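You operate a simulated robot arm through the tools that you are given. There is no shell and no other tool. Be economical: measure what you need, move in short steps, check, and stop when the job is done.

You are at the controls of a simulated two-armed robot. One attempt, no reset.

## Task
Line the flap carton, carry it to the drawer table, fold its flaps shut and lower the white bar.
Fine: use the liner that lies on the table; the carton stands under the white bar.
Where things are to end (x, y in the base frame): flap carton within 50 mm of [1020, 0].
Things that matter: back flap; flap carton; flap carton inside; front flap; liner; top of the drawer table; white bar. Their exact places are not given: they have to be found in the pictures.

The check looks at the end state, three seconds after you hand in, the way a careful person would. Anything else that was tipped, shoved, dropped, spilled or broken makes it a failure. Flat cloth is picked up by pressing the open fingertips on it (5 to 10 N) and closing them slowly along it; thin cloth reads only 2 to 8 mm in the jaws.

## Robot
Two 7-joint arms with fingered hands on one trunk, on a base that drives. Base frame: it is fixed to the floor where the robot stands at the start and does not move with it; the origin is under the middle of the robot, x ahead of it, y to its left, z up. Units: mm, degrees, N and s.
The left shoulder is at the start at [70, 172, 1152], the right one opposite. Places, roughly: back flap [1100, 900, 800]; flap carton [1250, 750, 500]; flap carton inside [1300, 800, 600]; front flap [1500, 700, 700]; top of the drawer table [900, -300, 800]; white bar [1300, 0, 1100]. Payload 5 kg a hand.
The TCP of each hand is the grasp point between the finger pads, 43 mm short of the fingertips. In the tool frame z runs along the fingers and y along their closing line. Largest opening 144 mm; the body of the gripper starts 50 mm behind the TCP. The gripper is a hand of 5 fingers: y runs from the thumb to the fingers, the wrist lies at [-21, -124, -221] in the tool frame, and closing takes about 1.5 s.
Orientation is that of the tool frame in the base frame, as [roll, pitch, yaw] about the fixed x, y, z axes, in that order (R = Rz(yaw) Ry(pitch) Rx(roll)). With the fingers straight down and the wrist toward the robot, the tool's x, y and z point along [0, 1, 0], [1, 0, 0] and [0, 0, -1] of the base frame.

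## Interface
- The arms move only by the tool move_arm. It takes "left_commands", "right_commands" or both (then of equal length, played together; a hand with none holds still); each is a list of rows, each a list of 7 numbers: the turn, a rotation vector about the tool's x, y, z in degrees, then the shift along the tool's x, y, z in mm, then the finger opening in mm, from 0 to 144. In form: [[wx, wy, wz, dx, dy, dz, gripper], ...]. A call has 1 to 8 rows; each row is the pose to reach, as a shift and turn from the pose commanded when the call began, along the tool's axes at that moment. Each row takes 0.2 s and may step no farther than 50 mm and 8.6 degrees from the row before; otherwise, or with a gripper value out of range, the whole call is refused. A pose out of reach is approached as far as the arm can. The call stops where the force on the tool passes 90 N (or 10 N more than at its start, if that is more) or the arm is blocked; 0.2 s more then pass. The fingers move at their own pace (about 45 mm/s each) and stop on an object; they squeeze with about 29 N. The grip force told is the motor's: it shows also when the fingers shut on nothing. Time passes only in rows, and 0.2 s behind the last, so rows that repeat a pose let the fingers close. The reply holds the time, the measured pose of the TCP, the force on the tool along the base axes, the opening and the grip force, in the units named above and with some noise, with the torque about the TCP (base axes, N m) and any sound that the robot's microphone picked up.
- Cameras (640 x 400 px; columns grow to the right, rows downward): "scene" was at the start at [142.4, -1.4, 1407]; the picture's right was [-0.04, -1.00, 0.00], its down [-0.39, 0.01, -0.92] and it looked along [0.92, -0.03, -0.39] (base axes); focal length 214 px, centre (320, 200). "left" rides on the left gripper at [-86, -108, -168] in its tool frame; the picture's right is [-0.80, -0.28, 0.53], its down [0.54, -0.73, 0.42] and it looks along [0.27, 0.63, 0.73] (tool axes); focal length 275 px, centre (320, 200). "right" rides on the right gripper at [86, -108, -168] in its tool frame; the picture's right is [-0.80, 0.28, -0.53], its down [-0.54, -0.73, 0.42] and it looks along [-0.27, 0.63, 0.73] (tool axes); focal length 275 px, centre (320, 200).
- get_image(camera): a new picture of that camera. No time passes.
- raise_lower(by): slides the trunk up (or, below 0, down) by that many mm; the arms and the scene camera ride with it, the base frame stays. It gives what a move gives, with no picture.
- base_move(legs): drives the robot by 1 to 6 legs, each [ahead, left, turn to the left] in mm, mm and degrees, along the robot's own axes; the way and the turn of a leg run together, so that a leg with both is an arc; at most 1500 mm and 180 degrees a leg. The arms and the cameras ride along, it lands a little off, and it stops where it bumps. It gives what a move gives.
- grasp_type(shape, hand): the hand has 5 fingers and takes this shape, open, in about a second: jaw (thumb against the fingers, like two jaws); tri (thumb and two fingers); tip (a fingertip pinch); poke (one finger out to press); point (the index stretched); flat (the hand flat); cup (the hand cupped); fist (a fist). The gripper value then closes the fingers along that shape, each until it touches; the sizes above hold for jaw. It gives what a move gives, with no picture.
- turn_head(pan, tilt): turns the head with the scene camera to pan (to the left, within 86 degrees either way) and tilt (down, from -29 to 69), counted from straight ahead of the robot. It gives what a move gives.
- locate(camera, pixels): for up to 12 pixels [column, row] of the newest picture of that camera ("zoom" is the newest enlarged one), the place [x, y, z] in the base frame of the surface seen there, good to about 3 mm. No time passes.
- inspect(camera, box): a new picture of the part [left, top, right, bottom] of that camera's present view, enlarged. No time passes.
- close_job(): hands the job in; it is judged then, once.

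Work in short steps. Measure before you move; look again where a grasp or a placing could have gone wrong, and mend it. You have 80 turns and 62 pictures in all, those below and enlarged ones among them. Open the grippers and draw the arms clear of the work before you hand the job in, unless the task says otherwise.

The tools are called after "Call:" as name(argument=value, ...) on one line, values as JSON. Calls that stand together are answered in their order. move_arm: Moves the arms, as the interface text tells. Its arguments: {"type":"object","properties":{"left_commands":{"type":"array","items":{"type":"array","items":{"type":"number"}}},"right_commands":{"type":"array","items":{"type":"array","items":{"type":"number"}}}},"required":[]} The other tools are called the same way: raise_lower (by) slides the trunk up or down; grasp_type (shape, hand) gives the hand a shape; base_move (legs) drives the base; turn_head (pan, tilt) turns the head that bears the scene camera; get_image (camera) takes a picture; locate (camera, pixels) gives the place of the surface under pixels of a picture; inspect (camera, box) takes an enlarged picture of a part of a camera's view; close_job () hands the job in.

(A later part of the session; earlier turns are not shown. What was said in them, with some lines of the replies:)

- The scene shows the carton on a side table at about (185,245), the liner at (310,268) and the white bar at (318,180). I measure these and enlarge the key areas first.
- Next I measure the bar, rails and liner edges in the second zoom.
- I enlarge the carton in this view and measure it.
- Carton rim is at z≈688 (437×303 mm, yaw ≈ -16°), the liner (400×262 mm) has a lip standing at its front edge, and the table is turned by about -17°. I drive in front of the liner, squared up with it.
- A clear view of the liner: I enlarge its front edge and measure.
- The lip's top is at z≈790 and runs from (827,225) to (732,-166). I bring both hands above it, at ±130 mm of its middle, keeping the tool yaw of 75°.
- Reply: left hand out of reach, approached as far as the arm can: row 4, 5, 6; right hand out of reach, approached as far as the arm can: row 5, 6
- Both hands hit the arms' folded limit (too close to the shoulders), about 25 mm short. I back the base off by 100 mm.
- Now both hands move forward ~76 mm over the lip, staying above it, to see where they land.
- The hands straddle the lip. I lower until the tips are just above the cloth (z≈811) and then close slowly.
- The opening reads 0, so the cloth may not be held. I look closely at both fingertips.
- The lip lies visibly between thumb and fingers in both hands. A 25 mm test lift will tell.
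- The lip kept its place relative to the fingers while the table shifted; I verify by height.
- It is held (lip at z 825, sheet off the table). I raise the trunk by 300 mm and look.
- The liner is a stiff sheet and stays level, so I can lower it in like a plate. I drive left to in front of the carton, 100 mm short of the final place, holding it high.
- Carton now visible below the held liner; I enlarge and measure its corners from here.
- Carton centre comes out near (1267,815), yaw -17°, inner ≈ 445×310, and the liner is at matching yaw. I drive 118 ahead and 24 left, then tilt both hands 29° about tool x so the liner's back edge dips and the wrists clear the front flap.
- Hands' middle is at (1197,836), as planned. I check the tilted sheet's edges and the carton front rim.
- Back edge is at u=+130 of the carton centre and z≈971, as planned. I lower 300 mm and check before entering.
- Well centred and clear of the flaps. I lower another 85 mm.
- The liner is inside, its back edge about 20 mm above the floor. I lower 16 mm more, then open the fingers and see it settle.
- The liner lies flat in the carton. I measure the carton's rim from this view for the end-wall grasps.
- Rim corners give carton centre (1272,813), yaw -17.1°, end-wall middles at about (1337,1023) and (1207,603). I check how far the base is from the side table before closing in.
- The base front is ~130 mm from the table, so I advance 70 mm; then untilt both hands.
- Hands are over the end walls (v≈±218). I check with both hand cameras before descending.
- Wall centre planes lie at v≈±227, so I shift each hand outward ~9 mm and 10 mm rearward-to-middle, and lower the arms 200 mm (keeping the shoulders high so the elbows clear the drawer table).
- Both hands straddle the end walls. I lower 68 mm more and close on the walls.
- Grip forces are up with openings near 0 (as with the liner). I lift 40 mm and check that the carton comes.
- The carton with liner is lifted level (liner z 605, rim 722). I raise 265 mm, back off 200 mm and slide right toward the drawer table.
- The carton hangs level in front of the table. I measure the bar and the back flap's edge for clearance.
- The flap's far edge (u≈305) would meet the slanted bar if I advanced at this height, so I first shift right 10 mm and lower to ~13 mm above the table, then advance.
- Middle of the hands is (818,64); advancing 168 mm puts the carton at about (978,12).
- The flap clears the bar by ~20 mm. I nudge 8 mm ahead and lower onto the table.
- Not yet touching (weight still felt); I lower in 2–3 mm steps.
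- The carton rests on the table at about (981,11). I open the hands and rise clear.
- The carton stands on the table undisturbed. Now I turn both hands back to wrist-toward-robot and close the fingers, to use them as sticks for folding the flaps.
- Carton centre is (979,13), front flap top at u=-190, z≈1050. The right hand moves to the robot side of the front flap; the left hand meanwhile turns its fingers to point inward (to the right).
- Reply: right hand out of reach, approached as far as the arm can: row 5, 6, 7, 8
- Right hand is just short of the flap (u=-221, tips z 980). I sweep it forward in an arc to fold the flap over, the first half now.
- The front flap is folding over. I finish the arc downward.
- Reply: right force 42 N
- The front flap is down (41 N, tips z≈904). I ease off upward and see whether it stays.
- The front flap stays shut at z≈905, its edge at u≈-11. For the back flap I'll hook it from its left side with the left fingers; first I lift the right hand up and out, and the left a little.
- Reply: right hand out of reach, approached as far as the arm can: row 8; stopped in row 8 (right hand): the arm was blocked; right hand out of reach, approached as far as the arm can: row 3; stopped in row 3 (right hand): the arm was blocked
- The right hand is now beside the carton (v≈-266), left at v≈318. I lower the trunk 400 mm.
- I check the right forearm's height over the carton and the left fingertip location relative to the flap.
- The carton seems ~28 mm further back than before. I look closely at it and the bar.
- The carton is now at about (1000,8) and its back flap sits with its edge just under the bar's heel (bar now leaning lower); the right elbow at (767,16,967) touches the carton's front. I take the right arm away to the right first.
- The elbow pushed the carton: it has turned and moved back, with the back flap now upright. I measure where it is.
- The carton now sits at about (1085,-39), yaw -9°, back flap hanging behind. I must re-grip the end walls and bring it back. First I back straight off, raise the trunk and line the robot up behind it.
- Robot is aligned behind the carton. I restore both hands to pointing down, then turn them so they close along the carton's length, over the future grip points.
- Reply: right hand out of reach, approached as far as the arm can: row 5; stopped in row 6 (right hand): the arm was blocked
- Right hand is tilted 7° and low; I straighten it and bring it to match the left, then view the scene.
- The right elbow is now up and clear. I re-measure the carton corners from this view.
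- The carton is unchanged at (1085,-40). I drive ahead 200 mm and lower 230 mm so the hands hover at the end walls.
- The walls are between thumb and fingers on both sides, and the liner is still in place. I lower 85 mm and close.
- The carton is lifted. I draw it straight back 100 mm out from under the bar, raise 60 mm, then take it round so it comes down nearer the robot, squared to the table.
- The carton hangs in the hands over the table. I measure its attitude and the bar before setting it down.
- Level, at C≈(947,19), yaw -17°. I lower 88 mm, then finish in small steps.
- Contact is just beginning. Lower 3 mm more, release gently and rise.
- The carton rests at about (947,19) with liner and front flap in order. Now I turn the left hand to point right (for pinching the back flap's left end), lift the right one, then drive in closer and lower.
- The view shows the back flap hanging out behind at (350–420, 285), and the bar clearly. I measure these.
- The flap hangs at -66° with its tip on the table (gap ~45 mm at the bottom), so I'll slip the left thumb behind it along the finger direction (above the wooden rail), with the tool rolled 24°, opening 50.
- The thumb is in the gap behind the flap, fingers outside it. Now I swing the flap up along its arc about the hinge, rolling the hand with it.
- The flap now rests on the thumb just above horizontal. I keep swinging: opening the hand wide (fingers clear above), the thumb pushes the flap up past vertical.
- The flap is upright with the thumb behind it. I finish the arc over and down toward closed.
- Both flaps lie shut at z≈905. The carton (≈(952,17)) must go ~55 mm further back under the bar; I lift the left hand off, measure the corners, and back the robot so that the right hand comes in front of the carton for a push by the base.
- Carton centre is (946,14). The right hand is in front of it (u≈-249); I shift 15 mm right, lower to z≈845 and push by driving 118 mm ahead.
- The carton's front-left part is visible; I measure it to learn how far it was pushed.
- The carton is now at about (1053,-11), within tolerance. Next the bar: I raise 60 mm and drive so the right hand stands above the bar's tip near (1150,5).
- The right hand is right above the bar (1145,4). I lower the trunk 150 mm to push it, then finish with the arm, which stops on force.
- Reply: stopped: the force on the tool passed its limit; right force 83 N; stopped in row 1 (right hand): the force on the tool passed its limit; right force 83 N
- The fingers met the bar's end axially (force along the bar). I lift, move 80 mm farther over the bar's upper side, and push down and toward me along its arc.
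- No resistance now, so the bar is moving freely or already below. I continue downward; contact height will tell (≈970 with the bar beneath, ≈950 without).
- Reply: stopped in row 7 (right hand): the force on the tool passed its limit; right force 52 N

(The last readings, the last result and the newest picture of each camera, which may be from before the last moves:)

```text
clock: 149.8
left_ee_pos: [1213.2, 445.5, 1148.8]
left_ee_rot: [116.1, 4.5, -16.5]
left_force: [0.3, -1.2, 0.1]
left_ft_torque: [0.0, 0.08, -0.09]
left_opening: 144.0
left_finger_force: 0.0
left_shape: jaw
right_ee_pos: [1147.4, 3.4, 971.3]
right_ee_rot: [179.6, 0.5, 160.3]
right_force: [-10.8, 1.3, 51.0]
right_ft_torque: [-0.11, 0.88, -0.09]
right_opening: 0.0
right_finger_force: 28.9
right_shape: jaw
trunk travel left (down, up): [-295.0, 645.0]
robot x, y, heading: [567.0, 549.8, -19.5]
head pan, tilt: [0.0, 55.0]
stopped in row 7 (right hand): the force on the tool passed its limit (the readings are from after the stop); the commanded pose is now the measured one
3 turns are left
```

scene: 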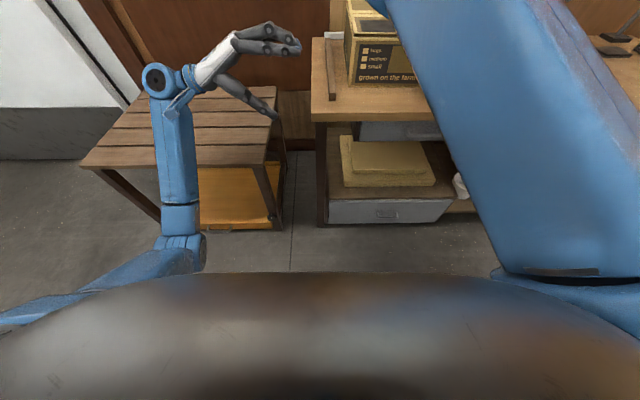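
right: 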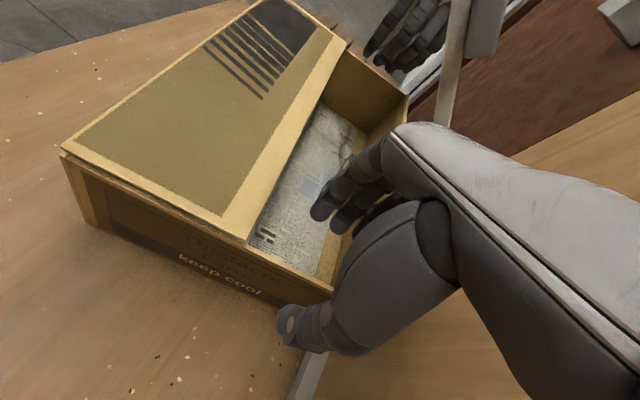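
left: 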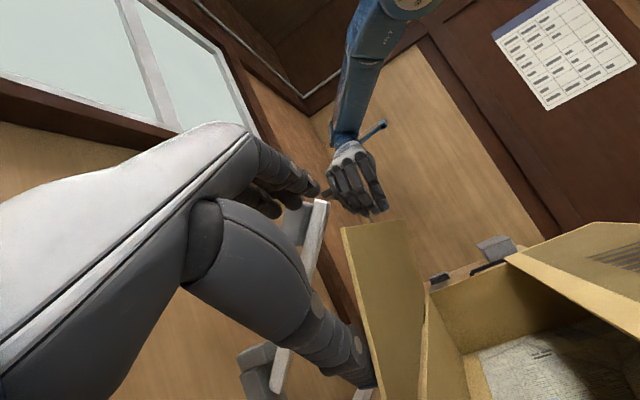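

It stopped at z 971 with 51 N: the bar lies beneath, pressed on the carton's top. I lift the hand straight up, open it, raise the trunk and back the robot away.

Call:
move_arm(right_commands=[[0, 0, 0, 0, 0, -20, 0], [0, 0, 0, 0, 0, -60, 0], [0, 0, 0, 0, 0, -100, 0], [0, 0, 0, 0, 0, -140, 0], [0, 0, 0, 0, 0, -170, 20], [0, 0, 0, 0, 0, -170, 40], [0, 0, 0, 0, 0, -170, 60]])

Call:
raise_lower(by=150)

Call:
base_move(legs=[[-400, 0, 0]])

```text
clock: 151.4
left_ee_pos: [1214.2, 445.1, 1149.8]
left_ee_rot: [116.2, 4.6, -16.4]
left_force: [1.0, -0.7, 0.1]
left_ft_torque: [0.0, -0.02, -0.02]
left_opening: 144.1
left_finger_force: 0.1
left_shape: jaw
right_ee_pos: [1148.9, 1.6, 1134.9]
right_ee_rot: [179.6, 0.2, 160.5]
right_force: [-0.4, -1.4, 0.8]
right_ft_torque: [-0.02, 0.01, 0.02]
right_opening: 43.2
right_finger_force: 0.0
right_shape: jaw
trunk travel left (down, up): [-295.0, 645.0]
robot x, y, heading: [564.4, 550.2, -19.2]
head pan, tilt: [0.0, 55.0]
```

```text
clock: 153.2
left_ee_pos: [1216.3, 444.3, 1298.1]
left_ee_rot: [116.1, 4.6, -16.4]
left_force: [0.1, 0.1, 0.7]
left_ft_torque: [-0.04, 0.0, -0.01]
left_opening: 143.9
left_finger_force: 0.0
left_shape: jaw
right_ee_pos: [1148.6, 1.7, 1284.3]
right_ee_rot: [179.5, 0.2, 160.5]
right_force: [-0.8, 0.6, 0.0]
right_ft_torque: [0.01, 0.0, -0.03]
right_opening: 59.1
right_finger_force: 0.0
right_shape: jaw
trunk travel left (down, up): [-445.0, 495.0]
robot x, y, heading: [567.1, 552.2, -19.3]
head pan, tilt: [0.0, 55.0]
```

```text
clock: 155.7
left_ee_pos: [840.6, 576.3, 1297.4]
left_ee_rot: [116.0, 4.7, -16.6]
left_force: [0.3, -0.1, -0.6]
left_ft_torque: [-0.01, 0.0, -0.02]
left_opening: 143.8
left_finger_force: 0.1
left_shape: jaw
right_ee_pos: [772.7, 133.7, 1284.1]
right_ee_rot: [179.7, 0.1, 160.5]
right_force: [0.2, -0.2, -0.4]
right_ft_torque: [0.01, 0.01, 0.03]
right_opening: 59.5
right_finger_force: 0.1
right_shape: jaw
trunk travel left (down, up): [-445.0, 495.0]
robot x, y, heading: [187.9, 684.0, -19.0]
head pan, tilt: [0.0, 55.0]
2 turns are left
```

Hands are open and clear; I hand the job in.

Call:
close_job()

```text
The job is handed in.
```

I handed in the job with the carton lined and standing on the drawer table, both flaps shut, and the bar lowered. I ran out of pictures before the end, so the bar and the final state were not seen.

- **Liner:** it lay flat inside the carton after I placed it, and was still there each time I looked before the back flap closed.
- **Carton position:** I last measured its centre at about (1053, -11), roughly 35 mm from the target and inside the 50 mm limit. I did not measure it again after pressing on the bar.
- **Flaps:** both measured flat and closed at about z 905, and they still looked shut in the last picture.
- **Bar:** the hand stopped about 23 mm above the flaps with 51 N, which is where the bar would be if it were resting on the carton. My only evidence for that is the height and the force.
- **Mishap on the way:** my right elbow pushed the carton back and turned it, with its back flap against the bar. I lifted it, put it back, and carried on; I saw no damage to anything else.
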